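You operate a simulated robot arm through the tools that you are given. There is no shell and no other tool. Be economical: measure what you need, move in short steps, check, and stop when the job is done.

You run a simulated robot arm. Do the job below in one go: nothing can be reset, and whatever is moved stays where it is left.

## Task
Press the thin button two times. Take the green round mould and put it on the red rubber slab. Close the lid of the vacuum box. Fetch the grey block mould from the left half of the grey work bench and set it on the brown folder. Turn the batch dial to 70. Put the three-well mould that says "26" from the right half of the grey work bench on the grey sheet there and the three-well mould labelled "92" on the left half of the grey work bench. Stack the brown block mould that says "65" from the bare side of the blue-marked table on top of the brown block mould that says "95". Do these in any order. Set down upright: grey block mould.

It is judged by the outcome, as a careful person would: the job done as asked, and still so three seconds after it is handed in. It fails if anything else is knocked over, pushed out of place, dropped, spilled or broken. A push-on lid holds only when it is set on centred and level and pressed home; a screw cap is set on level and turned clockwise until tight. Flat cloth is picked up by pressing the open fingertips on it (5 to 10 N) and closing them slowly along it; thin cloth reads only 2 to 8 mm in the jaws.

## Robot
A 6-joint arm with a two-finger gripper on a trunk, on a base that drives. Base frame: it is fixed to the floor where the robot stands at the start and does not move with it; the origin is under the middle of the robot, x ahead of it, y to its left, z up. Units: m, rad, N and s.
Its first joint turns from -2.897 to 2.897 rad. Places, roughly: batch dial [-1.4, 1.8, 0.9]; brown block mould [-3.75, 0.75, 0.75]; brown folder (23x31x3 cm) [-1.8, -0.1, 0.9]; green round mould [-1.25, 0.75, 0.75]; grey block mould (8x12x8 cm) [-1.8, 0.3, 0.9]; grey sheet (15x21x1 cm) [-1.8, 1.7, 0.9]; left half of the grey work bench [-1.6, 0.2, 0.8]; lid of the vacuum box [-1.5, 0.6, 0.9]; red rubber slab (16x16x2 cm) [0.6, -0.8, 0.8]; thin button [0.7, 0, 0.9]; three-well mould [-1.75, 1.25, 0.75]. Payload 3.43 kg.
The tool frame sits at the grasp point between the pads (the TCP): z along the fingers, y along the line on which they close. The tips reach 0.02 m beyond it. The gripper opens to 0.19 m. The gripper's body begins 0.248 m behind the TCP.
Orientation is that of the tool frame in the base frame, as [roll, pitch, yaw] about the fixed x, y, z axes, in that order (R = Rz(yaw) Ry(pitch) Rx(roll)). With the fingers straight down and closing along the base's y, the tool's x points along the base's -x, its y along +y and its z along -z.

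## Interface
- The arm moves only by the tool arm_command. Its argument "targets" is a list of rows, each a list of 3 entries, a list of its own where there are three numbers: the shift along the tool's x, y, z in m, then the turn, a rotation vector about the tool's x, y, z in rad, then the opening, from 0 (shut) to 1 (fully open). In form: [[[tx, ty, tz], [wx, wy, wz], gripper], ...]. A call has 1 to 20 rows; each row shifts and turns the commanded pose from where the row before left it, along the tool's axes as they then stand. A row lasts 0.2 s, in which the tool goes at most 0.05 m and 0.15 rad; a call with a longer step from one row to the next is refused whole, and so is a gripper value outside its range. A pose out of reach is approached as far as the arm can. The call stops where the force on the tool passes 40 N (or 10 N more than at its start, if that is more) or the arm is blocked; 0.2 s more then pass. Each finger travels about 0.153 m/s and halts on what it meets, pressing with about 43 N; the grip force reading is that of the motor and also rises with nothing between the fingers. The clock runs only during rows and for 0.2 s after the last one: add rows that do not move to give the fingers time. The reply holds the time, the measured pose of the TCP, the force on the tool along the base axes, the opening and the grip force, in the units named above and with some noise, with the torque about the TCP (base axes, N m) and any sound that the robot's microphone picked up.
- Cameras (640 x 400 px; columns grow to the right, rows downward): "scene" is now at [0.0206, 0.2565, 1.7697]; the picture's right is [0.68, -0.74, 0.00], its down [-0.69, -0.63, -0.36] and it looks along [0.27, 0.24, -0.93] (base axes); focal length 214 px, centre (320, 200). "wrist" rides on the gripper at [0.07, -0.008, -0.288] in the tool frame; the picture's right is [0.12, 0.99, 0.00], its down [-0.96, 0.12, -0.25] and it looks along [-0.25, 0.03, 0.97] (tool axes); focal length 261 px, centre (320, 200). There is no depth. A picture from a camera that has moved, and an enlarged one, comes with that camera's place and axes in the base frame and with its lens.
- grab_frame(camera): a new picture of that camera. The clock stands still meanwhile.
- lift_body(by): slides the trunk up (or, below 0, down) by that many m; the arm and the scene camera ride with it, the base frame stays. It gives what a move gives, with no picture.
- drive_base(legs): drives the robot by 1 to 6 legs, each [ahead, turn to the left] in m and rad, along the robot's own axes; the way and the turn of a leg run together, so that a leg with both is an arc; at most 1.5 m and 3.142 rad a leg. The arm and the cameras ride along, it lands a little off, and it stops where it bumps. It gives what a move gives.
- turn_head(pan, tilt): turns the head with the scene camera to pan (to the left, within 2.094 rad either way) and tilt (down, from -0.506 to 1.204), counted from straight ahead of the robot. It gives what a move gives.
- inspect(camera, box): a new picture of the part [left, top, right, bottom] of that camera's present view, enlarged. The clock stands still meanwhile.
- hand_in(): hands the job in; it is judged then, once.

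Work in short steps. Places have to be worked out from the pictures, the camera data and where the tool is seen: move nearer, look again, correct. Check each grasp and each placing, and mend what went wrong. You have 196 turns and 182 pictures in all, those below and enlarged ones among them. Open the gripper and draw the arm clear of the work before you hand the job in, unless the task says otherwise; then end with one line.

The tools are called after ">>>" by a JSON object that holds its "api" and its "payload". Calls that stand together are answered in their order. arm_command: Moves the arm, as the interface text tells. Its arguments: {"type":"object","properties":{"targets":{"type":"array","items":{"type":"array"}}},"required":["targets"]} The other tools are called the same way: lift_body (by) slides the trunk up or down; drive_base (legs) drives the base; turn_head (pan, tilt) turns the head that bears the scene camera; grab_frame (camera) takes a picture; inspect (camera, box) takes an enlarged picture of a part of a camera's view; hand_in () hands the job in.

At the start:

```text
t: 0.0
eef_pos: [-0.4354, 0.4488, 1.2144]
ee_rot: [3.141, 0.0, 3.141]
force: [-0.7, -0.2, 0.0]
moment: [0.0, 0.0, 0.02]
gripper_width: 0.19
grip_force: 0.2
trunk travel left (down, up): [-0.375, 0.065]
robot x, y, heading: [-0.0009, 0.0077, -0.001]
head pan, tilt: [0.742, 1.201]
```

scene: 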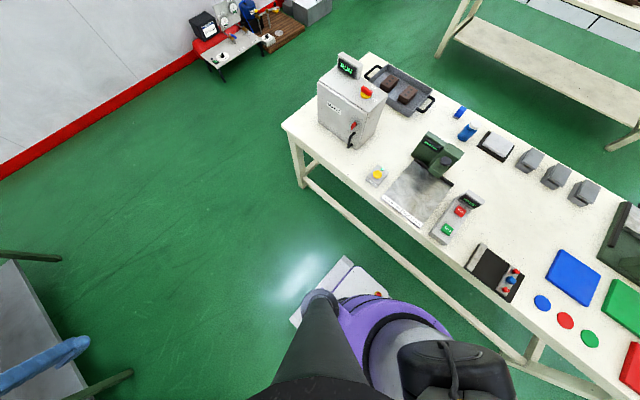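
wrist: 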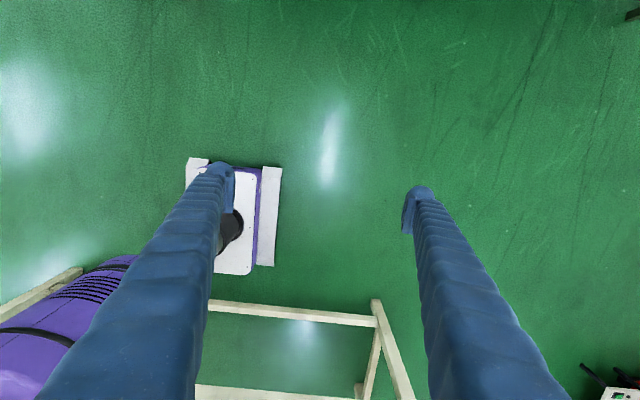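

I'll look around first, turning the head to the bench ahead of the robot.

>>> {"api": "turn_head", "payload": {"pan": 0.0, "tilt": 0.9}}

>>> {"api": "grab_frame", "payload": {"camera": "scene"}}

>>> {"api": "turn_head", "payload": {"pan": 2.09, "tilt": 0.6}}

>>> {"api": "grab_frame", "payload": {"camera": "scene"}}

>>> {"api": "turn_head", "payload": {"pan": -2.09, "tilt": 0.6}}

>>> {"api": "grab_frame", "payload": {"camera": "scene"}}

```text
t: 1.1
eef_pos: [-0.435, 0.4481, 1.2157]
ee_rot: [-3.14, 0.0, 3.14]
force: [0.2, -0.2, 0.5]
moment: [-0.06, 0.02, 0.0]
gripper_width: 0.19
grip_force: 0.1
trunk travel left (down, up): [-0.375, 0.065]
robot x, y, heading: [-0.0021, 0.0106, 0.001]
head pan, tilt: [0.0, 0.901]
```

```text
179 pictures are left
camera scene: at [0.0549, 0.2193, 1.7894], right [0.0, -1.0, 0.0], down [-0.78, 0.0, -0.62], along [0.62, 0.0, -0.78], focal length 214 px, centre (320, 200)
```

scene: 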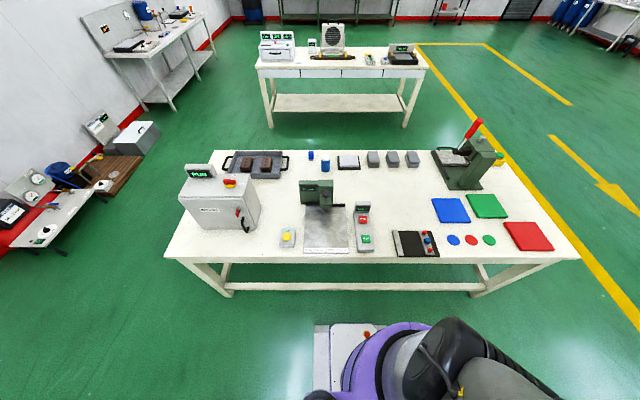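

```text
t: 3.1
eef_pos: [-0.4359, 0.4482, 1.2148]
ee_rot: [-3.142, -0.001, 3.141]
force: [0.1, 0.2, -0.5]
moment: [-0.04, -0.02, 0.04]
gripper_width: 0.1898
grip_force: 0.1
trunk travel left (down, up): [-0.375, 0.065]
robot x, y, heading: [0.0016, 0.0078, 0.001]
head pan, tilt: [2.089, 0.6]
```

```text
178 pictures are left
camera scene: at [0.0331, 0.287, 1.8099], right [0.79, -0.62, 0.0], down [-0.37, -0.48, -0.8], along [0.49, 0.62, -0.6], focal length 214 px, centre (320, 200)
```

scene: 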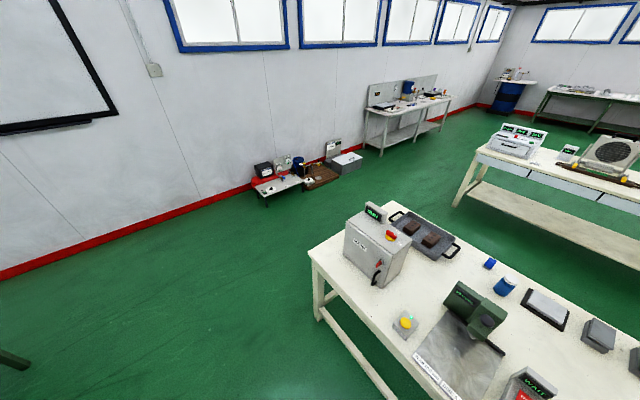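

```text
t: 6.5
eef_pos: [-0.4355, 0.4502, 1.2148]
ee_rot: [3.141, 0.0, 3.142]
force: [-1.0, -1.2, -1.0]
moment: [0.0, -0.03, -0.02]
gripper_width: 0.1902
grip_force: 0.1
trunk travel left (down, up): [-0.375, 0.065]
robot x, y, heading: [0.0042, 0.0056, 0.002]
head pan, tilt: [-2.089, 0.6]
```

```text
177 pictures are left
camera scene: at [0.0554, 0.176, 1.811], right [-0.49, -0.87, 0.0], down [-0.52, 0.29, -0.8], along [0.7, -0.39, -0.59], focal length 214 px, centre (320, 200)
```

scene: 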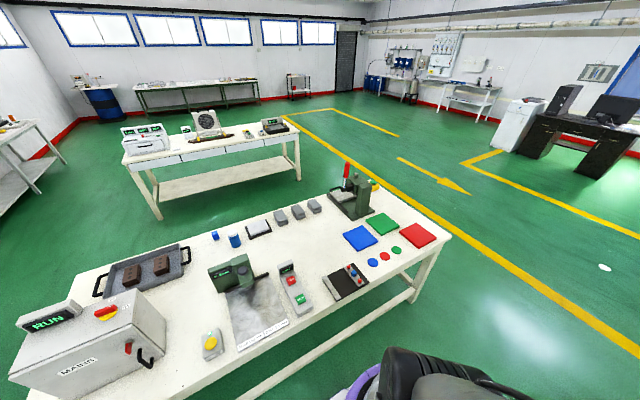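

The picture's axes don't match the reported pan; I take it again.

>>> {"api": "grab_frame", "payload": {"camera": "scene"}}

```text
176 pictures are left
camera scene: at [0.0554, 0.176, 1.811], right [-0.49, -0.87, 0.0], down [-0.52, 0.29, -0.8], along [0.7, -0.39, -0.59], focal length 214 px, centre (320, 200)
```

scene: 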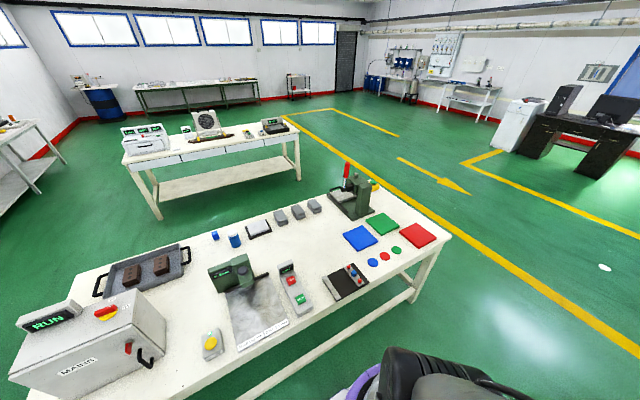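

The head appears to have stopped short; I command the same again to see if it moves further.

>>> {"api": "turn_head", "payload": {"pan": -2.09, "tilt": 0.6}}

>>> {"api": "inspect", "payload": {"camera": "scene", "box": [0, 150, 480, 400]}}

```text
t: 7.1
eef_pos: [-0.4346, 0.4495, 1.2152]
ee_rot: [-3.141, 0.001, 3.14]
force: [0.1, -0.1, -0.4]
moment: [0.0, -0.01, 0.03]
gripper_width: 0.19
grip_force: 0.1
trunk travel left (down, up): [-0.375, 0.065]
robot x, y, heading: [0.0012, 0.0101, 0.005]
head pan, tilt: [-2.089, 0.6]
```

```text
1.33 times, centred on (240, 275) of scene
camera zoom: at [0.0553, 0.176, 1.8108], right [-0.49, -0.87, 0.0], down [-0.52, 0.29, -0.8], along [0.7, -0.39, -0.6], focal length 286 px, centre (427, 100)
```

zoom: 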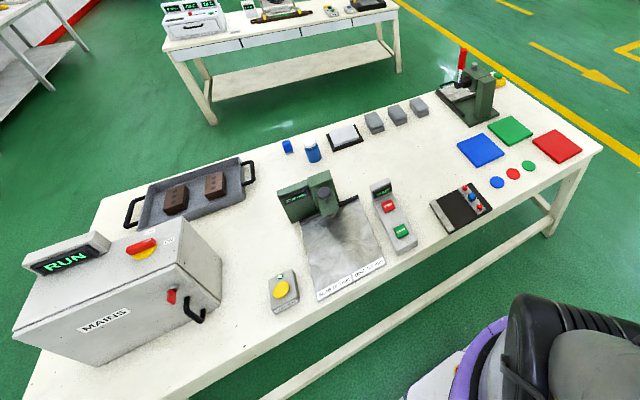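

The front table matches the rough places (red slab at right). I zoom in on the possible "thin" button.

>>> {"api": "inspect", "payload": {"camera": "scene", "box": [190, 240, 350, 360]}}

>>> {"api": "turn_head", "payload": {"pan": 0.0, "tilt": 1.2}}

>>> {"api": "inspect", "payload": {"camera": "scene", "box": [240, 80, 480, 230]}}

```text
3.33 times, centred on (270, 300) of scene
camera zoom: at [0.0553, 0.176, 1.8108], right [-0.49, -0.87, 0.0], down [-0.52, 0.29, -0.8], along [0.7, -0.39, -0.6], focal length 715 px, centre (487, -133)
```

zoom: 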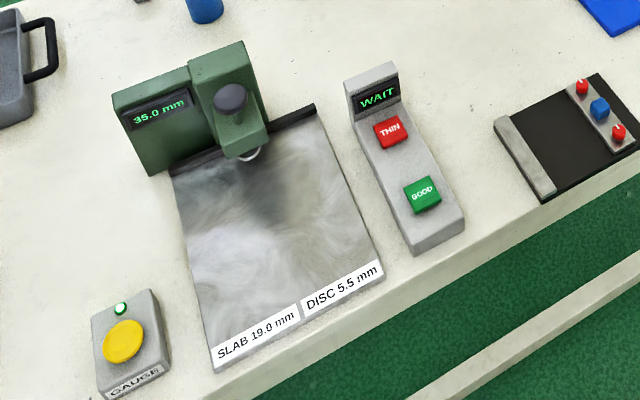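

```text
t: 9.1
eef_pos: [-0.4353, 0.4487, 1.2153]
ee_rot: [-3.141, -0.001, 3.14]
force: [0.8, 0.4, 0.1]
moment: [0.0, -0.02, 0.0]
gripper_width: 0.1899
grip_force: 0.0
trunk travel left (down, up): [-0.375, 0.065]
robot x, y, heading: [0.0038, 0.0091, -0.004]
head pan, tilt: [0.0, 1.201]
```

```text
2.67 times, centred on (360, 155) of scene
camera zoom: at [0.0354, 0.2187, 1.7697], right [0.0, -1.0, 0.0], down [-0.93, 0.0, -0.36], along [0.36, 0.0, -0.93], focal length 572 px, centre (213, 320)
```

zoom: 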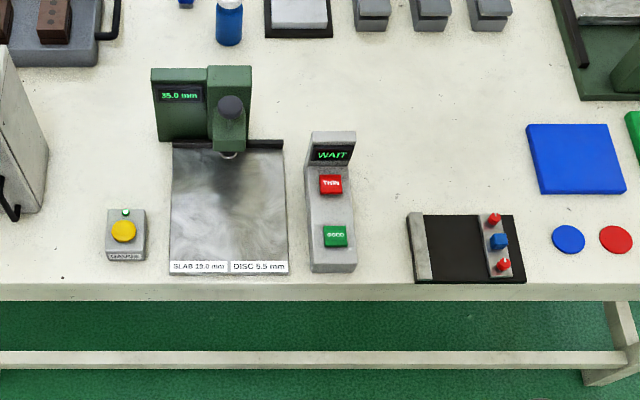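

The THIN button is the red one, near (0.65, 0.0). I swing the arm clockwise along an arc towards the front, cautiously at first.

>>> {"api": "arm_command", "payload": {"targets": [[[-0.0345, 0.0334, 0], [0, 0, 0.0768], 1], [[-0.0345, 0.0334, 0], [0, 0, 0.0768], 1], [[-0.0345, 0.0334, 0], [0, 0, 0.0768], 1], [[-0.0345, 0.0334, 0], [0, 0, 0.0768], 1], [[-0.0345, 0.0334, 0], [0, 0, 0.0768], 1], [[-0.0345, 0.0334, 0], [0, 0, 0.0768], 1], [[-0.0345, 0.0334, 0], [0, 0, 0.0768], 1], [[-0.0345, 0.0334, 0], [0, 0, 0.0768], 1]]}}

>>> {"api": "grab_frame", "payload": {"camera": "scene"}}

```text
t: 10.3
eef_pos: [-0.3369, 0.5299, 1.2122]
ee_rot: [-3.14, 0.003, 2.934]
force: [-0.7, 0.4, -0.2]
moment: [0.04, -0.13, -0.01]
gripper_width: 0.1898
grip_force: 0.1
trunk travel left (down, up): [-0.375, 0.065]
robot x, y, heading: [-0.0047, 0.0086, -0.001]
head pan, tilt: [0.0, 1.201]
stopped in row 6: the arm was blocked; the commanded pose is now the measured one
```

```text
172 pictures are left
camera scene: at [0.0325, 0.2171, 1.7685], right [-0.02, -1.0, 0.0], down [-0.94, 0.02, -0.34], along [0.34, -0.01, -0.94], focal length 214 px, centre (320, 200)
```

scene: 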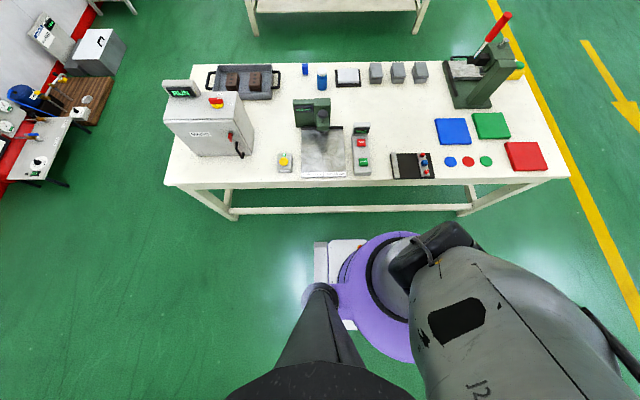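

The head's mast blocks the arm on the left side. I try the other way round (counter-clockwise over the back).

>>> {"api": "arm_command", "payload": {"targets": [[[0.0345, -0.0334, 0], [0, 0, -0.0768], 1], [[0.0345, -0.0334, 0], [0, 0, -0.0768], 1], [[0.0345, -0.0334, 0], [0, 0, -0.0768], 1], [[0.0345, -0.0334, 0], [0, 0, -0.0768], 1], [[0.0345, -0.0334, 0], [0, 0, -0.0768], 1], [[0.0345, -0.0334, 0], [0, 0, -0.0768], 1], [[0.0345, -0.0334, 0], [0, 0, -0.0768], 1], [[0.0345, -0.0334, 0], [0, 0, -0.0768], 1], [[0.0345, -0.0334, 0], [0, 0, -0.0768], 1], [[0.0345, -0.0334, 0], [0, 0, -0.0768], 1], [[0.0345, -0.0334, 0], [0, 0, -0.0768], 1], [[0.0345, -0.0334, 0], [0, 0, -0.0768], 1], [[0.0345, -0.0334, 0], [0, 0, -0.0768], 1], [[0.0345, -0.0334, 0], [0, 0, -0.0768], 1], [[0.0345, -0.0334, 0], [0, 0, -0.0768], 1], [[0.0345, -0.0334, 0], [0, 0, -0.0768], 1], [[0.0345, -0.0334, 0], [0, 0, -0.0768], 1], [[0.0345, -0.0334, 0], [0, 0, -0.0768], 1], [[0.0345, -0.0334, 0], [0, 0, -0.0768], 1], [[0.0345, -0.0334, 0], [0, 0, -0.0768], 1]]}}

>>> {"api": "grab_frame", "payload": {"camera": "scene"}}

```text
t: 14.5
eef_pos: [-0.4506, 0.1414, 1.215]
ee_rot: [-3.14, -0.014, -1.82]
force: [0.1, 0.3, 0.2]
moment: [0.01, 0.09, 0.02]
gripper_width: 0.19
grip_force: 0.0
out of reach, approached as far as the arm can: row 10, 11, 12, 13, 14, 15, 16, 17, 18, 19, 20
trunk travel left (down, up): [-0.375, 0.065]
robot x, y, heading: [-0.0019, 0.0087, 0.003]
head pan, tilt: [0.0, 1.201]
```

```text
171 pictures are left
camera scene: at [0.0368, 0.2184, 1.7697], right [0.0, -1.0, 0.0], down [-0.93, 0.0, -0.36], along [0.36, 0.0, -0.93], focal length 214 px, centre (320, 200)
```

scene: 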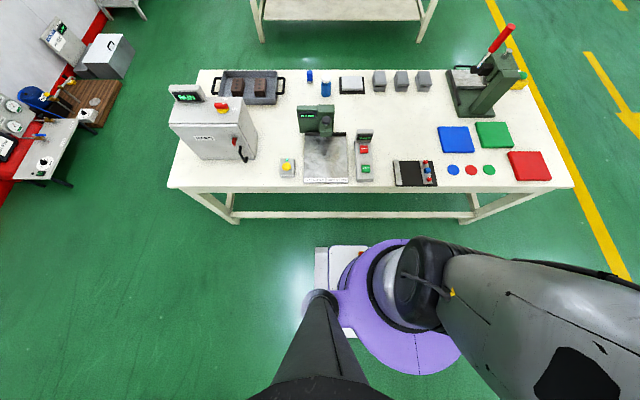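

Joint 1's limit is at the back, so the arm is usable only in a rear-left sector (about 122°–166°); that suffices if I turn the base so that work lies rear-left. I bring the arm back to about 144° and test the head's pan.

>>> {"api": "arm_command", "payload": {"targets": [[[-0.0345, 0.0334, 0], [0, 0, 0.0768], 1], [[-0.0345, 0.0334, 0], [0, 0, 0.0768], 1], [[-0.0345, 0.0334, 0], [0, 0, 0.0768], 1], [[-0.0345, 0.0334, 0], [0, 0, 0.0768], 1], [[-0.0345, 0.0334, 0], [0, 0, 0.0768], 1], [[-0.0345, 0.0334, 0], [0, 0, 0.0768], 1], [[-0.0345, 0.0334, 0], [0, 0, 0.0768], 1], [[-0.0345, 0.0334, 0], [0, 0, 0.0768], 1], [[-0.0345, 0.0334, 0], [0, 0, 0.0768], 1], [[-0.0345, 0.0334, 0], [0, 0, 0.0768], 1], [[-0.0345, 0.0334, 0], [0, 0, 0.0768], 1], [[-0.0345, 0.0334, 0], [0, 0, 0.0768], 1], [[-0.0345, 0.0334, 0], [0, 0, 0.0768], 1], [[-0.0345, 0.0334, 0], [0, 0, 0.0768], 1], [[-0.0345, 0.0334, 0], [0, 0, 0.0768], 1]]}}

>>> {"api": "turn_head", "payload": {"pan": 1.6, "tilt": 0.8}}

>>> {"api": "grab_frame", "payload": {"camera": "scene"}}

```text
t: 17.7
eef_pos: [-0.4367, 0.8246, 1.2155]
ee_rot: [-3.136, 0.002, -2.977]
force: [0.3, 0.9, -0.7]
moment: [-0.09, 0.04, -0.01]
gripper_width: 0.1904
grip_force: 0.1
trunk travel left (down, up): [-0.375, 0.065]
robot x, y, heading: [0.0022, 0.0116, -0.003]
head pan, tilt: [0.0, 1.201]
```

```text
t: 19.4
eef_pos: [-0.4372, 0.823, 1.2151]
ee_rot: [-3.138, 0.002, -2.975]
force: [-0.8, -0.5, -0.5]
moment: [-0.02, 0.02, 0.0]
gripper_width: 0.19
grip_force: 0.0
trunk travel left (down, up): [-0.375, 0.065]
robot x, y, heading: [0.0033, 0.0084, -0.0]
head pan, tilt: [1.6, 0.799]
```

```text
170 pictures are left
camera scene: at [-0.0231, 0.2997, 1.7973], right [1.0, 0.03, 0.0], down [0.02, -0.72, -0.7], along [-0.02, 0.7, -0.72], focal length 214 px, centre (320, 200)
```

scene: 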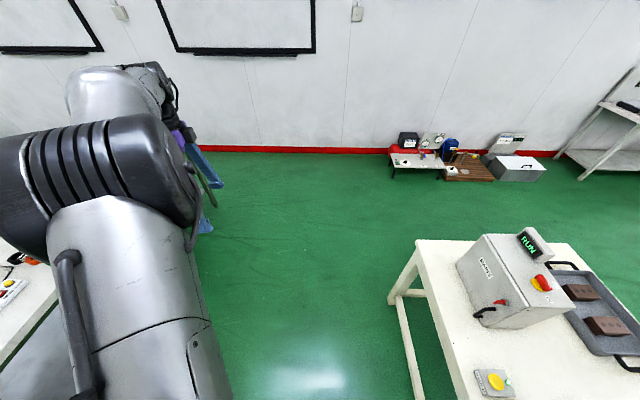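

Panning works when the arm is clear. I pan further to view the grey bench behind.

>>> {"api": "turn_head", "payload": {"pan": 2.09, "tilt": 0.6}}

>>> {"api": "grab_frame", "payload": {"camera": "scene"}}

>>> {"api": "grab_frame", "payload": {"camera": "wrist"}}

```text
t: 20.3
eef_pos: [-0.4379, 0.8229, 1.2148]
ee_rot: [-3.139, 0.002, -2.974]
force: [-0.3, -0.2, 1.5]
moment: [0.01, -0.02, 0.01]
gripper_width: 0.1899
grip_force: 0.0
trunk travel left (down, up): [-0.375, 0.065]
robot x, y, heading: [-0.0007, 0.0058, 0.001]
head pan, tilt: [2.089, 0.6]
```

```text
169 pictures are left
camera scene: at [-0.0645, 0.2957, 1.8142], right [0.87, 0.49, 0.0], down [0.28, -0.49, -0.82], along [-0.41, 0.72, -0.57], focal length 214 px, centre (320, 200)
```

scene: 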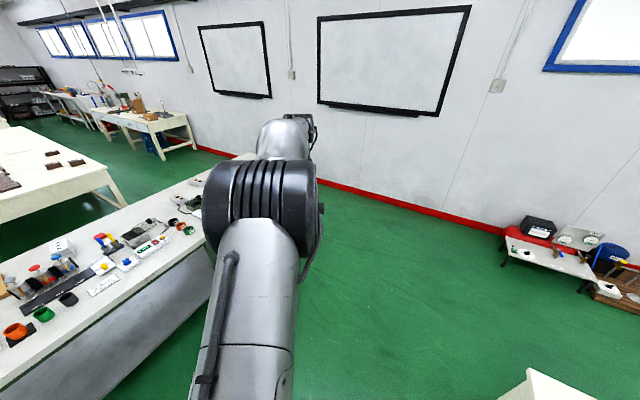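

```text
168 pictures are left
camera wrist: at [-0.5066, 0.804, 1.5024], right [-0.28, 0.96, 0.0], down [0.93, 0.28, 0.25], along [0.24, 0.07, -0.97], focal length 261 px, centre (320, 200)
```

wrist: 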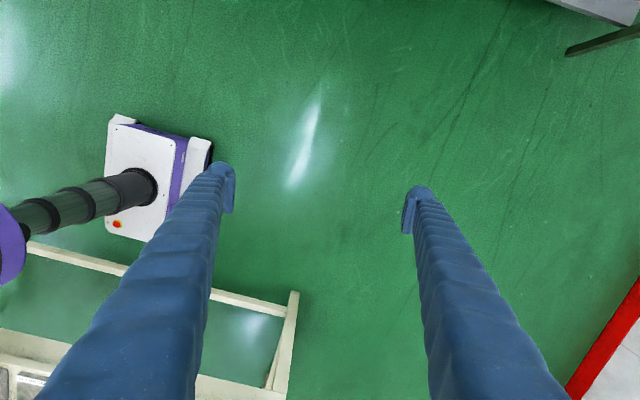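

I zoom in on the grey bench.

>>> {"api": "inspect", "payload": {"camera": "scene", "box": [0, 170, 240, 400]}}

```text
1.74 times, centred on (120, 285) of scene
camera zoom: at [-0.0645, 0.2957, 1.8142], right [0.87, 0.49, 0.0], down [0.28, -0.49, -0.82], along [-0.41, 0.72, -0.57], focal length 373 px, centre (668, 52)
```

zoom: 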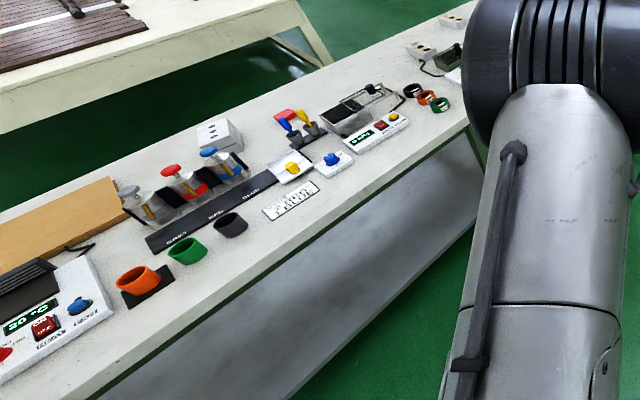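

The bench's near edge is about x = -1.24; small green ring around (-1.35, 0.8). I drive backwards to about (-0.68, 0.45) and turn to heading ~0.7 so that the bench is rear-left.

>>> {"api": "drive_base", "payload": {"legs": [[0, -0.58], [-0.8, 0], [0, 1.28]]}}

>>> {"api": "grab_frame", "payload": {"camera": "scene"}}

>>> {"api": "grab_frame", "payload": {"camera": "wrist"}}

```text
t: 22.5
eef_pos: [-0.0557, 0.9317, 1.219]
ee_rot: [3.141, 0.001, 2.877]
force: [-0.2, -0.8, 0.0]
moment: [0.03, -0.12, 0.03]
gripper_width: 0.19
grip_force: 0.1
trunk travel left (down, up): [-0.375, 0.065]
robot x, y, heading: [-0.0046, -0.0111, -0.436]
head pan, tilt: [2.089, 0.6]
stopped in leg 1: the robot was blocked; the commanded pose is now the measured one
```

```text
166 pictures are left
camera scene: at [0.0574, 0.2781, 1.814], right [1.0, 0.08, 0.0], down [0.05, -0.56, -0.82], along [-0.07, 0.82, -0.57], focal length 214 px, centre (320, 200)
```

scene: 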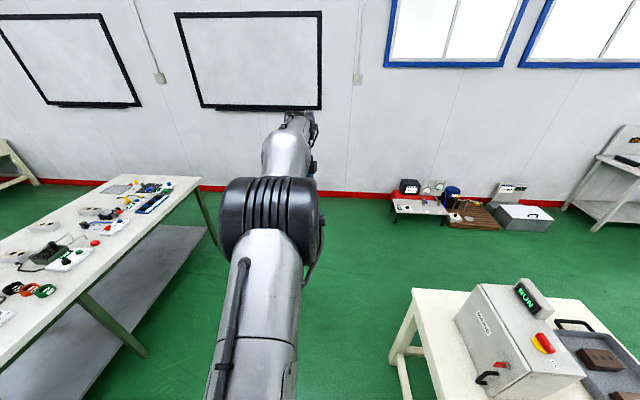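

```text
165 pictures are left
camera wrist: at [-0.1261, 0.9419, 1.5066], right [0.14, 0.99, 0.0], down [0.96, -0.14, 0.25], along [0.25, -0.04, -0.97], focal length 261 px, centre (320, 200)
```

wrist: 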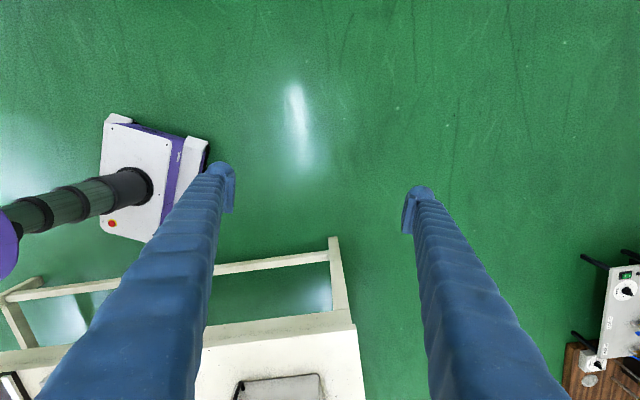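

Blocked in the turn by the front table; I back straight off first, then turn.

>>> {"api": "drive_base", "payload": {"legs": [[-0.72, 0], [0, 1.1]]}}

>>> {"api": "grab_frame", "payload": {"camera": "scene"}}

>>> {"api": "grab_frame", "payload": {"camera": "wrist"}}

```text
t: 29.9
eef_pos: [-1.1161, 1.1256, 1.2189]
ee_rot: [3.141, 0.0, -2.958]
force: [0.5, 0.3, 0.0]
moment: [0.0, 0.03, 0.01]
gripper_width: 0.1897
grip_force: 0.0
trunk travel left (down, up): [-0.375, 0.065]
robot x, y, heading: [-0.6659, 0.3192, 0.007]
head pan, tilt: [2.089, 0.6]
stopped in leg 2: the robot was blocked; the commanded pose is now the measured one
```

```text
164 pictures are left
camera scene: at [-0.731, 0.6053, 1.8144], right [0.86, 0.5, 0.0], down [0.28, -0.49, -0.83], along [-0.41, 0.71, -0.56], focal length 214 px, centre (320, 200)
```

scene: 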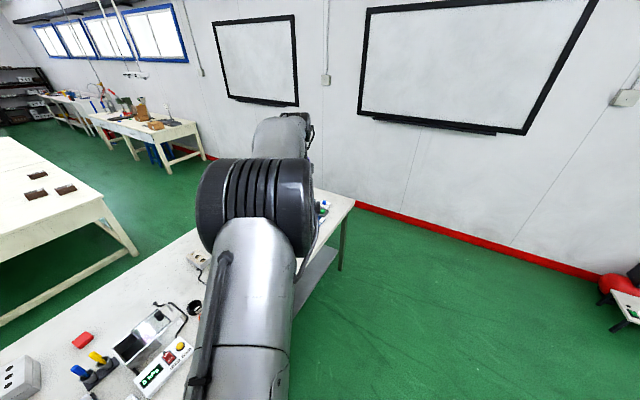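

```text
163 pictures are left
camera wrist: at [-1.1847, 1.1043, 1.5075], right [-0.3, 0.95, 0.0], down [0.92, 0.29, 0.25], along [0.24, 0.07, -0.97], focal length 261 px, centre (320, 200)
```

wrist: 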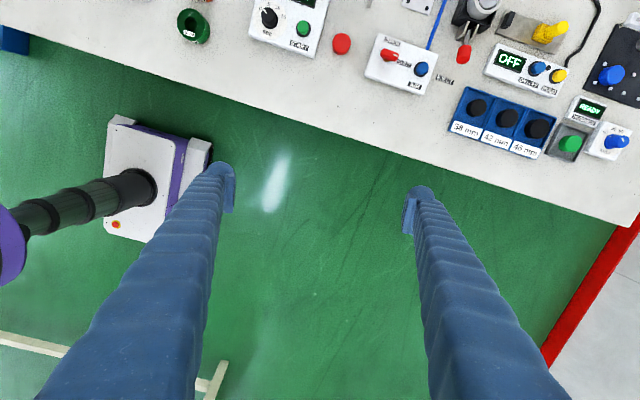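

The base is blocked beside the bench at heading 0, but the green ring, judged at (-1.33, 0.74), is within reach. I straighten the tool and move over it to look.

>>> {"api": "arm_command", "payload": {"targets": [[[0, 0, 0], [0, 0, 0.092], 1], [[0, 0, 0], [0, 0, 0.092], 1], [[0.0214, -0.039, 0.012], [0, 0, 0], 1], [[0.0214, -0.039, 0.012], [0, 0, 0], 1], [[0.0214, -0.039, 0.012], [0, 0, 0], 1], [[0.0214, -0.039, 0.012], [0, 0, 0], 1], [[0.0214, -0.039, 0.012], [0, 0, 0], 1], [[0.0214, -0.039, 0.012], [0, 0, 0], 1], [[0.0214, -0.039, 0.012], [0, 0, 0], 1], [[0.0214, -0.039, 0.012], [0, 0, 0], 1], [[0.0214, -0.039, 0.012], [0, 0, 0], 1], [[0.0214, -0.039, 0.012], [0, 0, 0], 1], [[0, 0, 0], [0, 0, 0], 1]]}}

>>> {"api": "grab_frame", "payload": {"camera": "wrist"}}

>>> {"api": "grab_frame", "payload": {"camera": "scene"}}

```text
t: 32.6
eef_pos: [-1.3293, 0.7365, 1.0985]
ee_rot: [3.141, 0.0, 3.14]
force: [0.1, -0.2, 0.6]
moment: [0.05, 0.04, 0.01]
gripper_width: 0.19
grip_force: 0.1
trunk travel left (down, up): [-0.375, 0.065]
robot x, y, heading: [-0.6658, 0.3202, 0.005]
head pan, tilt: [2.089, 0.6]
```

```text
162 pictures are left
camera wrist: at [-1.4008, 0.7273, 1.3862], right [-0.12, 0.99, 0.0], down [0.96, 0.11, 0.25], along [0.25, 0.03, -0.97], focal length 261 px, centre (320, 200)
```

wrist: 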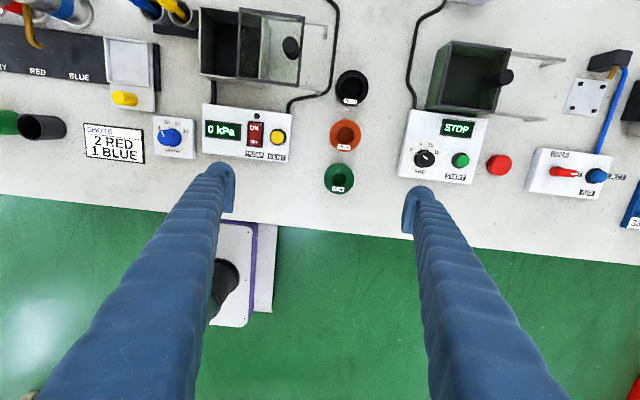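

```text
161 pictures are left
camera scene: at [-0.7304, 0.6055, 1.8143], right [0.86, 0.5, 0.0], down [0.28, -0.49, -0.82], along [-0.41, 0.71, -0.57], focal length 214 px, centre (320, 200)
```

scene: 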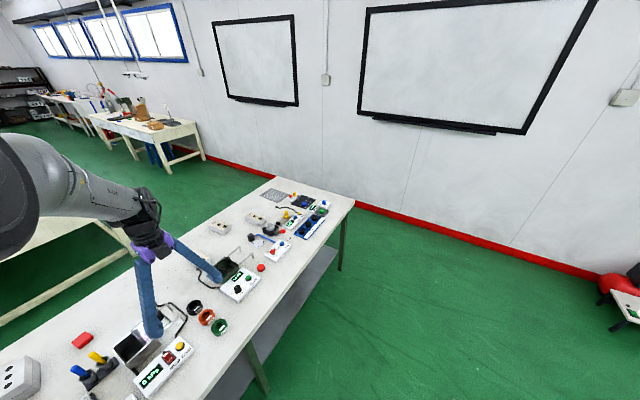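

The wrist view shows green ring, vacuum box (0 kPa) with its lid, and others. I enlarge both areas.

>>> {"api": "inspect", "payload": {"camera": "wrist", "box": [180, 0, 420, 200]}}

>>> {"api": "inspect", "payload": {"camera": "wrist", "box": [400, 0, 640, 200]}}

>>> {"api": "inspect", "payload": {"camera": "scene", "box": [40, 170, 340, 400]}}

```text
2.00 times, centred on (300, 100) of wrist
camera zoom: at [-1.4008, 0.7273, 1.3862], right [-0.12, 0.99, 0.0], down [0.96, 0.11, 0.25], along [0.25, 0.03, -0.97], focal length 521 px, centre (360, 400)
```

zoom: 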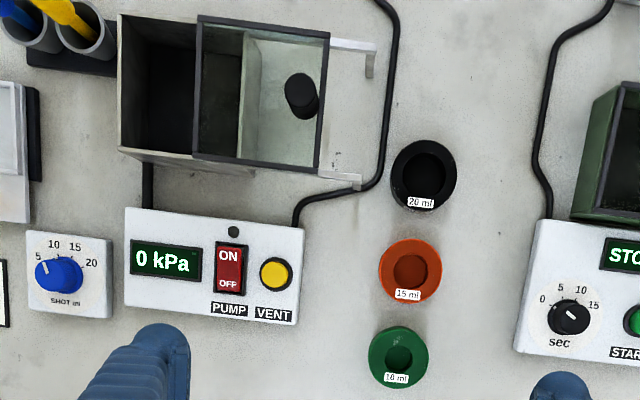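

```text
2.00 times, centred on (520, 100) of wrist
camera zoom: at [-1.4008, 0.7273, 1.3862], right [-0.12, 0.99, 0.0], down [0.96, 0.11, 0.25], along [0.25, 0.03, -0.97], focal length 521 px, centre (-80, 400)
```

zoom: 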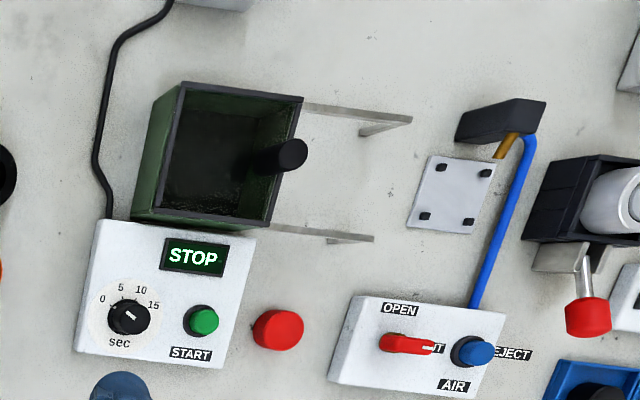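

```text
1.74 times, centred on (190, 285) of scene
camera zoom: at [-0.7304, 0.6055, 1.8143], right [0.86, 0.5, 0.0], down [0.28, -0.49, -0.82], along [-0.41, 0.71, -0.57], focal length 373 px, centre (546, 52)
```

zoom: 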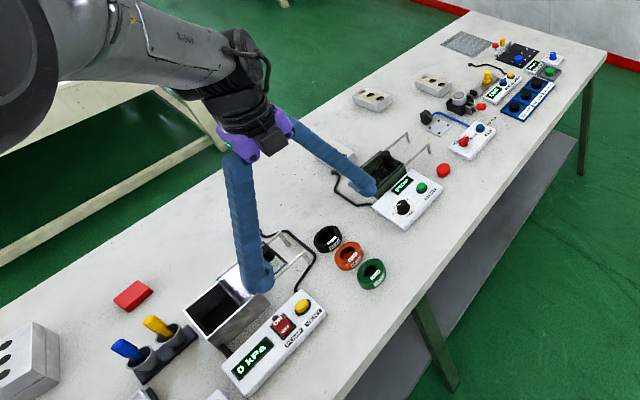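

From both views the green ring top is at about (-1.315, 0.775, 0.87), diameter ~6 cm. I move above it at z≈0.98 with a narrower opening and check.

>>> {"api": "arm_command", "payload": {"targets": [[[-0.007, 0.019, 0.04], [0, 0, 0], 0.55], [[-0.007, 0.019, 0.04], [0, 0, 0], 0.55], [[0, 0, 0.038], [0, 0, 0], 0.55], [[0, 0, 0], [0, 0, 0], 0.55]]}}

>>> {"api": "grab_frame", "payload": {"camera": "wrist"}}

>>> {"api": "inspect", "payload": {"camera": "scene", "box": [120, 210, 280, 350]}}

```text
t: 33.6
eef_pos: [-1.3157, 0.7748, 0.9806]
ee_rot: [3.141, 0.001, 3.14]
force: [0.3, 0.5, -0.6]
moment: [-0.04, 0.04, 0.02]
gripper_width: 0.1044
grip_force: 0.0
trunk travel left (down, up): [-0.375, 0.065]
robot x, y, heading: [-0.6655, 0.3197, 0.009]
head pan, tilt: [2.089, 0.6]
```

```text
157 pictures are left
camera wrist: at [-1.3866, 0.7661, 1.2679], right [-0.12, 0.99, 0.0], down [0.96, 0.11, 0.25], along [0.25, 0.03, -0.97], focal length 261 px, centre (320, 200)
```

wrist: 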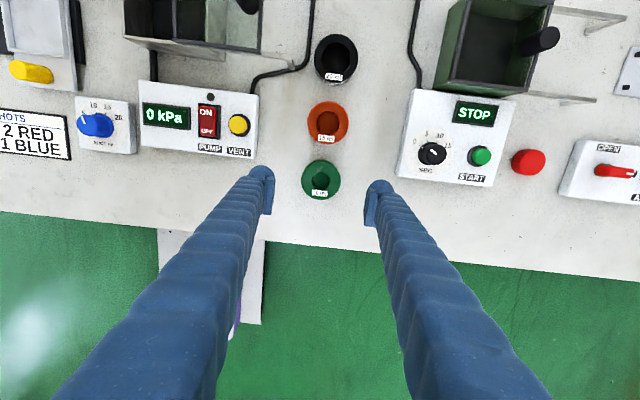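

```text
2.86 times, centred on (200, 280) of scene
camera zoom: at [-0.7306, 0.6061, 1.8142], right [0.86, 0.5, 0.0], down [0.28, -0.49, -0.82], along [-0.41, 0.71, -0.57], focal length 613 px, centre (663, -29)
```

zoom: 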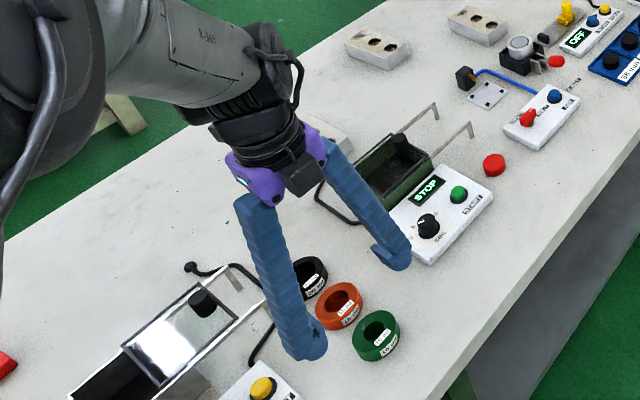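

Ring centre triangulates to (-1.315, 0.776), top z≈0.86. I descend gently toward it and look for contact.

>>> {"api": "arm_command", "payload": {"targets": [[[0, 0.001, 0.04], [0, 0, 0], 0.55], [[0, 0, 0.04], [0, 0, 0], 0.55], [[0, 0, 0.03], [0, 0, 0], 0.55], [[0, 0, 0], [0, 0, 0], 0.55]]}}

>>> {"api": "grab_frame", "payload": {"camera": "wrist"}}

>>> {"api": "inspect", "payload": {"camera": "scene", "box": [140, 240, 260, 345]}}

```text
t: 34.6
eef_pos: [-1.316, 0.7759, 0.8702]
ee_rot: [3.141, 0.0, -3.14]
force: [0.1, 0.8, -0.4]
moment: [0.01, 0.0, 0.02]
gripper_width: 0.1045
grip_force: 0.0
trunk travel left (down, up): [-0.375, 0.065]
robot x, y, heading: [-0.6632, 0.3151, 0.005]
head pan, tilt: [2.089, 0.6]
```

```text
155 pictures are left
camera wrist: at [-1.386, 0.7664, 1.158], right [-0.12, 0.99, 0.0], down [0.96, 0.12, 0.25], along [0.25, 0.03, -0.97], focal length 261 px, centre (320, 200)
```

wrist: 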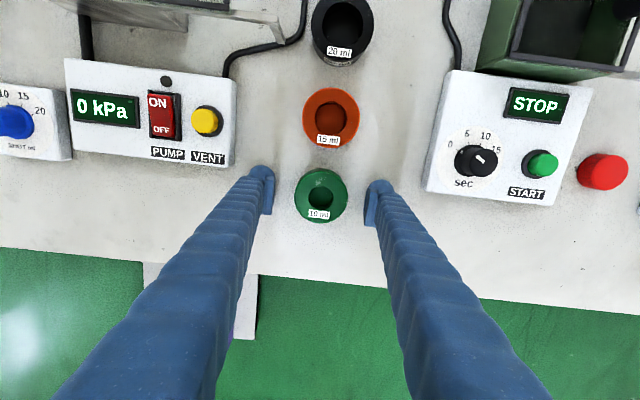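

```text
3.81 times, centred on (200, 292) of scene
camera zoom: at [-0.731, 0.606, 1.8142], right [0.86, 0.5, 0.0], down [0.28, -0.49, -0.82], along [-0.41, 0.71, -0.57], focal length 817 px, centre (777, -152)
```

zoom: 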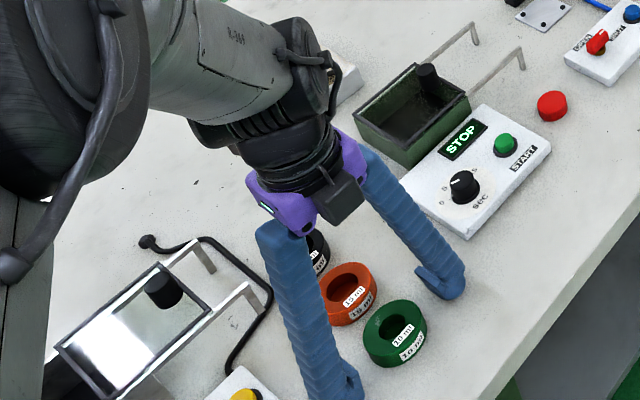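

Ring top is about z 0.846, well centred between the fingers. I descend to 0.835 and close gently.

>>> {"api": "arm_command", "payload": {"targets": [[[-0.002, 0, 0.02], [0, 0, 0], 0.55], [[-0.002, 0, 0.01], [0, 0, 0], 0.55], [[0, 0, 0.007], [0, 0, 0], 0.55], [[0, 0, 0], [0, 0, 0], 0.55]]}}

>>> {"api": "grab_frame", "payload": {"camera": "wrist"}}

```text
t: 35.0
eef_pos: [-1.3154, 0.7772, 0.8664]
ee_rot: [3.14, 0.0, -3.141]
force: [9.0, 0.1, 16.8]
moment: [-1.08, -0.25, 0.44]
gripper_width: 0.1064
grip_force: 1.2
trunk travel left (down, up): [-0.375, 0.065]
robot x, y, heading: [-0.6648, 0.317, 0.009]
head pan, tilt: [2.089, 0.6]
stopped in row 1: the force on the tool passed its limit at 56 N (the readings are from after the stop); the commanded pose is now the measured one
```

```text
153 pictures are left
camera wrist: at [-1.386, 0.7681, 1.1551], right [-0.12, 0.99, 0.0], down [0.96, 0.12, 0.25], along [0.25, 0.03, -0.97], focal length 261 px, centre (320, 200)
```

wrist: 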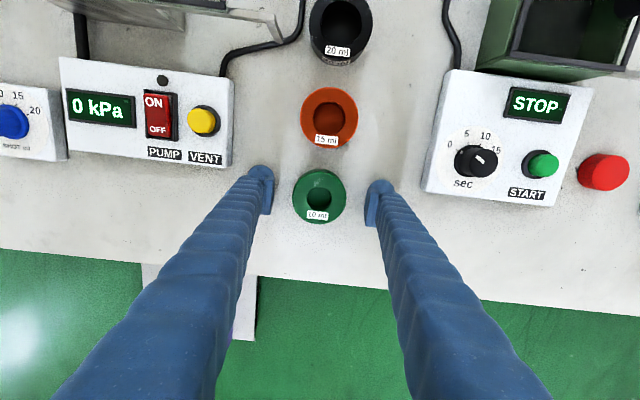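

The tips touched the bench: bench top is about z 0.847. I rise 5 mm and close on the ring.

>>> {"api": "arm_command", "payload": {"targets": [[[0, 0, -0.006], [0, 0, 0], 0.55], [[0, 0, 0], [0, 0, 0], 0.4], [[0, 0, 0], [0, 0, 0], 0.3], [[0, 0, 0], [0, 0, 0], 0.2], [[0, 0, 0], [0, 0, 0], 0.2], [[0, 0, 0], [0, 0, 0], 0.2]]}}

>>> {"api": "grab_frame", "payload": {"camera": "wrist"}}

```text
t: 36.4
eef_pos: [-1.3178, 0.7755, 0.8721]
ee_rot: [3.139, -0.002, -3.141]
force: [-0.3, -1.2, 8.3]
moment: [-0.03, -0.03, -0.01]
gripper_width: 0.056
grip_force: 42.8
trunk travel left (down, up): [-0.375, 0.065]
robot x, y, heading: [-0.6631, 0.3205, 0.009]
head pan, tilt: [2.089, 0.6]
```

```text
152 pictures are left
camera wrist: at [-1.3867, 0.7669, 1.1606], right [-0.12, 0.99, 0.0], down [0.96, 0.11, 0.25], along [0.24, 0.03, -0.97], focal length 261 px, centre (320, 200)
```

wrist: 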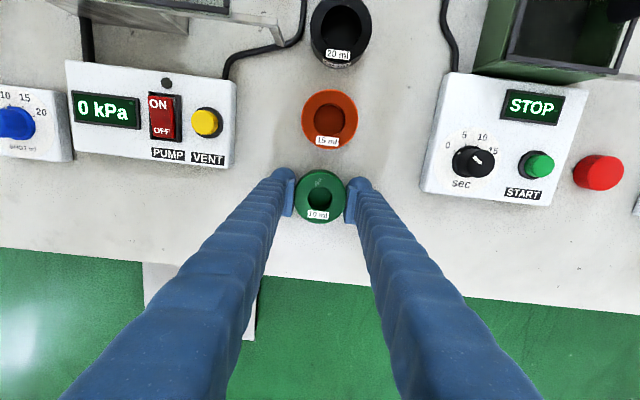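

Grip is good (56 mm, 43 N). I lift the ring straight up and then drive towards the red slab, keeping clear of both tables in the turns.

>>> {"api": "arm_command", "payload": {"targets": [[[0, 0, -0.02], [0, 0, 0], 0.2], [[0, 0, -0.04], [0, 0, 0], 0.2], [[0, 0, -0.045], [0, 0, 0], 0.2], [[0, 0, -0.045], [0, 0, 0], 0.2], [[0, 0, -0.045], [0, 0, 0], 0.2], [[0, 0, -0.045], [0, 0, 0], 0.2], [[0, 0, -0.045], [0, 0, 0], 0.2], [[0, 0, -0.045], [0, 0, 0], 0.2], [[0, 0, -0.045], [0, 0, 0], 0.2]]}}

>>> {"api": "drive_base", "payload": {"legs": [[0.35, 0], [0, -1.317]]}}

>>> {"api": "grab_frame", "payload": {"camera": "wrist"}}

```text
t: 38.4
eef_pos: [-1.3142, 0.7738, 1.248]
ee_rot: [3.139, -0.003, -3.141]
force: [-0.6, 0.8, -1.1]
moment: [0.01, 0.03, -0.03]
gripper_width: 0.056
grip_force: 43.1
trunk travel left (down, up): [-0.375, 0.065]
robot x, y, heading: [-0.6648, 0.3188, 0.007]
head pan, tilt: [2.089, 0.6]
```

```text
t: 44.8
eef_pos: [-0.3126, 1.1224, 1.2469]
ee_rot: [3.141, 0.002, 2.176]
force: [-0.4, 0.8, -3.4]
moment: [-0.22, -0.11, 0.03]
gripper_width: 0.0564
grip_force: 42.8
trunk travel left (down, up): [-0.375, 0.065]
robot x, y, heading: [-0.3623, 0.2889, -1.001]
head pan, tilt: [2.089, 0.6]
stopped in leg 2: the robot was blocked; the commanded pose is now the measured one
```

```text
151 pictures are left
camera wrist: at [-0.3593, 1.1745, 1.5344], right [0.75, 0.66, 0.0], down [0.64, -0.73, 0.25], along [0.17, -0.18, -0.97], focal length 261 px, centre (320, 200)
```

wrist: 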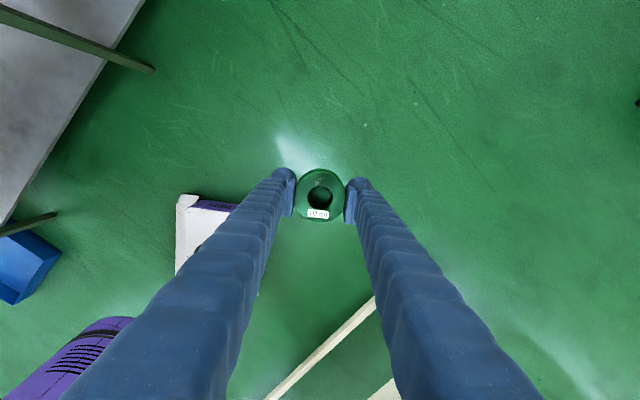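

Blocked again with no evident obstacle. I look down around the base with the scene camera.

>>> {"api": "turn_head", "payload": {"pan": 0.6, "tilt": 1.2}}

>>> {"api": "grab_frame", "payload": {"camera": "scene"}}

>>> {"api": "turn_head", "payload": {"pan": -0.9, "tilt": 1.0}}

>>> {"api": "grab_frame", "payload": {"camera": "scene"}}

```text
t: 46.4
eef_pos: [-0.3112, 1.1196, 1.2493]
ee_rot: [3.138, -0.004, 2.178]
force: [0.4, 0.9, -1.8]
moment: [0.03, 0.01, 0.02]
gripper_width: 0.0562
grip_force: 43.2
trunk travel left (down, up): [-0.375, 0.065]
robot x, y, heading: [-0.3608, 0.2915, -0.992]
head pan, tilt: [0.6, 1.201]
```

```text
150 pictures are left
camera scene: at [-0.1429, 0.3994, 1.7697], right [-0.38, -0.92, 0.0], down [-0.86, 0.36, -0.36], along [0.34, -0.14, -0.93], focal length 214 px, centre (320, 200)
```

scene: 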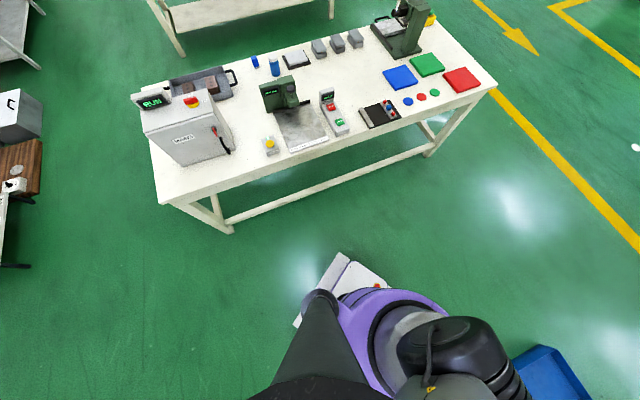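

```text
t: 48.0
eef_pos: [-0.3115, 1.1197, 1.2494]
ee_rot: [3.139, -0.004, 2.175]
force: [-1.2, -0.5, -1.4]
moment: [-0.01, -0.02, -0.01]
gripper_width: 0.0561
grip_force: 43.0
trunk travel left (down, up): [-0.375, 0.065]
robot x, y, heading: [-0.3594, 0.2896, -0.996]
head pan, tilt: [-0.901, 1.0]
```

```text
149 pictures are left
camera scene: at [-0.2167, 0.3549, 1.7822], right [-0.95, 0.32, 0.0], down [0.27, 0.8, -0.54], along [-0.17, -0.51, -0.84], focal length 214 px, centre (320, 200)
```

scene: 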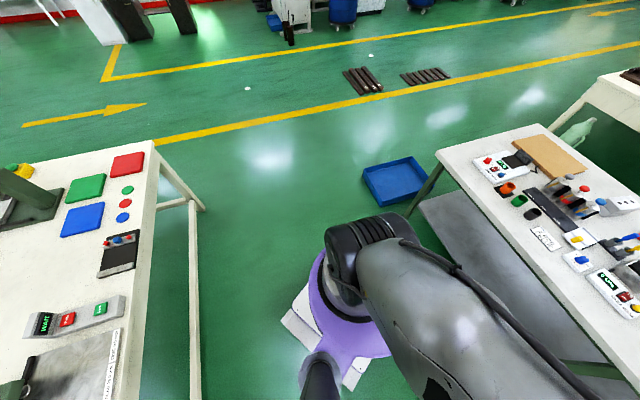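

Nothing is near the base; I simply try the turn again in smaller legs.

>>> {"api": "drive_base", "payload": {"legs": [[0, -0.3]]}}

```text
t: 49.7
eef_pos: [-0.0685, 1.0719, 1.2502]
ee_rot: [3.137, -0.003, 1.875]
force: [0.6, -0.6, -1.9]
moment: [-0.06, 0.08, -0.02]
gripper_width: 0.0564
grip_force: 43.4
trunk travel left (down, up): [-0.375, 0.065]
robot x, y, heading: [-0.3787, 0.2886, -1.296]
head pan, tilt: [-0.901, 1.0]
```

The turn works in smaller legs. I drive to about (-0.2, -0.3) and turn to face away from the front table.

>>> {"api": "drive_base", "payload": {"legs": [[0.6, 0], [0, -0.37], [0, -0.37], [0, -0.37], [0, -0.37], [0, -0.365]]}}

>>> {"api": "turn_head", "payload": {"pan": 2.0, "tilt": 0.8}}

>>> {"api": "grab_frame", "payload": {"camera": "scene"}}

```text
t: 57.5
eef_pos: [0.5406, 0.087, 1.2503]
ee_rot: [3.138, -0.004, 1.148]
force: [1.2, 0.4, -3.8]
moment: [0.0, 0.2, 0.0]
gripper_width: 0.056
grip_force: 43.1
trunk travel left (down, up): [-0.375, 0.065]
robot x, y, heading: [-0.2592, -0.2722, -2.045]
head pan, tilt: [-0.901, 1.0]
stopped in leg 3: the robot was blocked; the commanded pose is now the measured one
```

```text
t: 60.0
eef_pos: [0.5382, 0.0883, 1.2543]
ee_rot: [3.138, -0.007, 1.148]
force: [-0.4, -0.1, -1.5]
moment: [-0.03, 0.0, 0.01]
gripper_width: 0.0561
grip_force: 42.8
trunk travel left (down, up): [-0.375, 0.065]
robot x, y, heading: [-0.2572, -0.2717, -2.039]
head pan, tilt: [2.0, 0.799]
```

```text
148 pictures are left
camera scene: at [0.0207, -0.3534, 1.7973], right [-0.04, -1.0, 0.0], down [-0.72, 0.03, -0.7], along [0.7, -0.03, -0.72], focal length 214 px, centre (320, 200)
```

scene: 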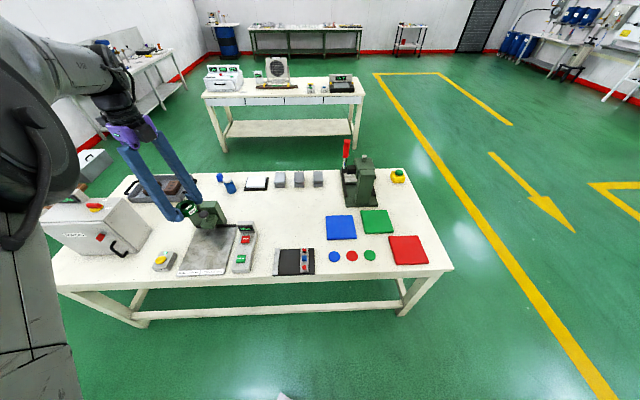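

Good view; red slab at about (0.567, -0.823). I finish the turn in two legs and back up 0.2 m.

>>> {"api": "drive_base", "payload": {"legs": [[0, -0.36], [0, -0.36], [0, -0.38]]}}

>>> {"api": "drive_base", "payload": {"legs": [[-0.2, 0]]}}

>>> {"api": "grab_frame", "payload": {"camera": "scene"}}

```text
t: 63.3
eef_pos: [0.5991, -0.4478, 1.2538]
ee_rot: [3.135, -0.005, 0.519]
force: [0.5, 0.3, -1.5]
moment: [-0.12, 0.16, 0.02]
gripper_width: 0.056
grip_force: 42.6
trunk travel left (down, up): [-0.375, 0.065]
robot x, y, heading: [-0.2741, -0.2368, -2.694]
head pan, tilt: [2.0, 0.799]
stopped in leg 2: the robot was blocked; the commanded pose is now the measured one
```

```text
t: 65.2
eef_pos: [0.7797, -0.3607, 1.2556]
ee_rot: [3.138, -0.008, 0.515]
force: [0.4, -0.1, -1.8]
moment: [-0.05, 0.04, 0.02]
gripper_width: 0.0564
grip_force: 43.2
trunk travel left (down, up): [-0.375, 0.065]
robot x, y, heading: [-0.0917, -0.1491, -2.694]
head pan, tilt: [2.0, 0.799]
```

```text
147 pictures are left
camera scene: at [0.0814, -0.3798, 1.7972], right [-0.64, -0.77, 0.0], down [-0.55, 0.46, -0.7], along [0.54, -0.44, -0.72], focal length 214 px, centre (320, 200)
```

scene: 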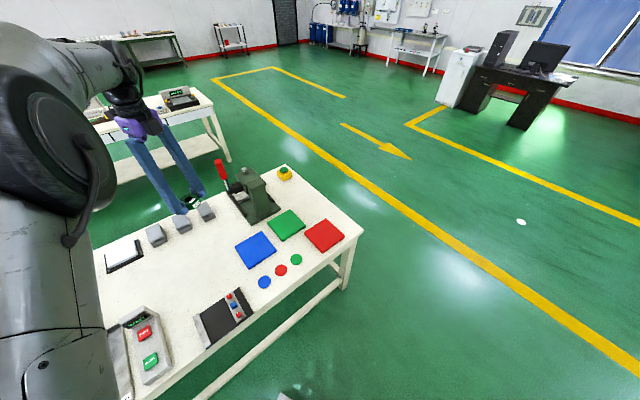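

I turn the rest with one small leg and back up a little.

>>> {"api": "drive_base", "payload": {"legs": [[0, -0.3]]}}

>>> {"api": "drive_base", "payload": {"legs": [[0, -0.13]]}}

>>> {"api": "drive_base", "payload": {"legs": [[-0.07, 0]]}}

>>> {"api": "grab_frame", "payload": {"camera": "scene"}}

```text
t: 67.0
eef_pos: [0.681, -0.6086, 1.2562]
ee_rot: [3.136, -0.007, 0.216]
force: [-0.3, 0.4, -1.5]
moment: [0.02, 0.06, 0.0]
gripper_width: 0.0561
grip_force: 42.9
trunk travel left (down, up): [-0.375, 0.065]
robot x, y, heading: [-0.0924, -0.1302, -2.985]
head pan, tilt: [2.0, 0.799]
```

```text
t: 68.2
eef_pos: [0.6113, -0.705, 1.2577]
ee_rot: [3.135, -0.009, 0.086]
force: [0.3, 0.4, -2.0]
moment: [0.06, -0.09, 0.01]
gripper_width: 0.0562
grip_force: 42.7
trunk travel left (down, up): [-0.375, 0.065]
robot x, y, heading: [-0.0911, -0.1234, -3.117]
head pan, tilt: [2.0, 0.799]
```

```text
t: 69.3
eef_pos: [0.6854, -0.7031, 1.2558]
ee_rot: [3.136, -0.005, 0.087]
force: [1.5, 0.7, -1.9]
moment: [-0.02, 0.15, 0.0]
gripper_width: 0.0561
grip_force: 42.8
trunk travel left (down, up): [-0.375, 0.065]
robot x, y, heading: [-0.0229, -0.1205, -3.125]
head pan, tilt: [2.0, 0.799]
```

```text
146 pictures are left
camera scene: at [0.0412, -0.4022, 1.7972], right [-0.9, -0.44, 0.0], down [-0.31, 0.65, -0.7], along [0.3, -0.63, -0.72], focal length 214 px, centre (320, 200)
```

scene: 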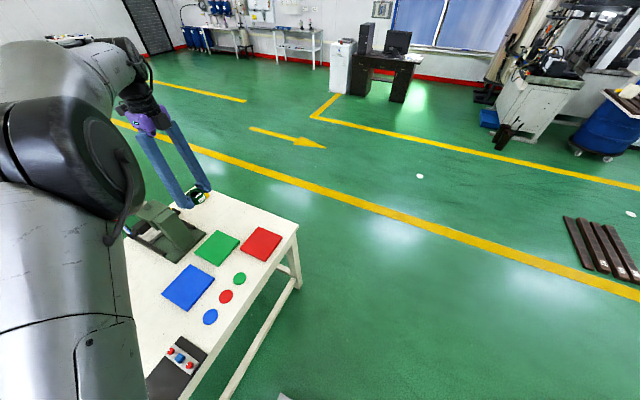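

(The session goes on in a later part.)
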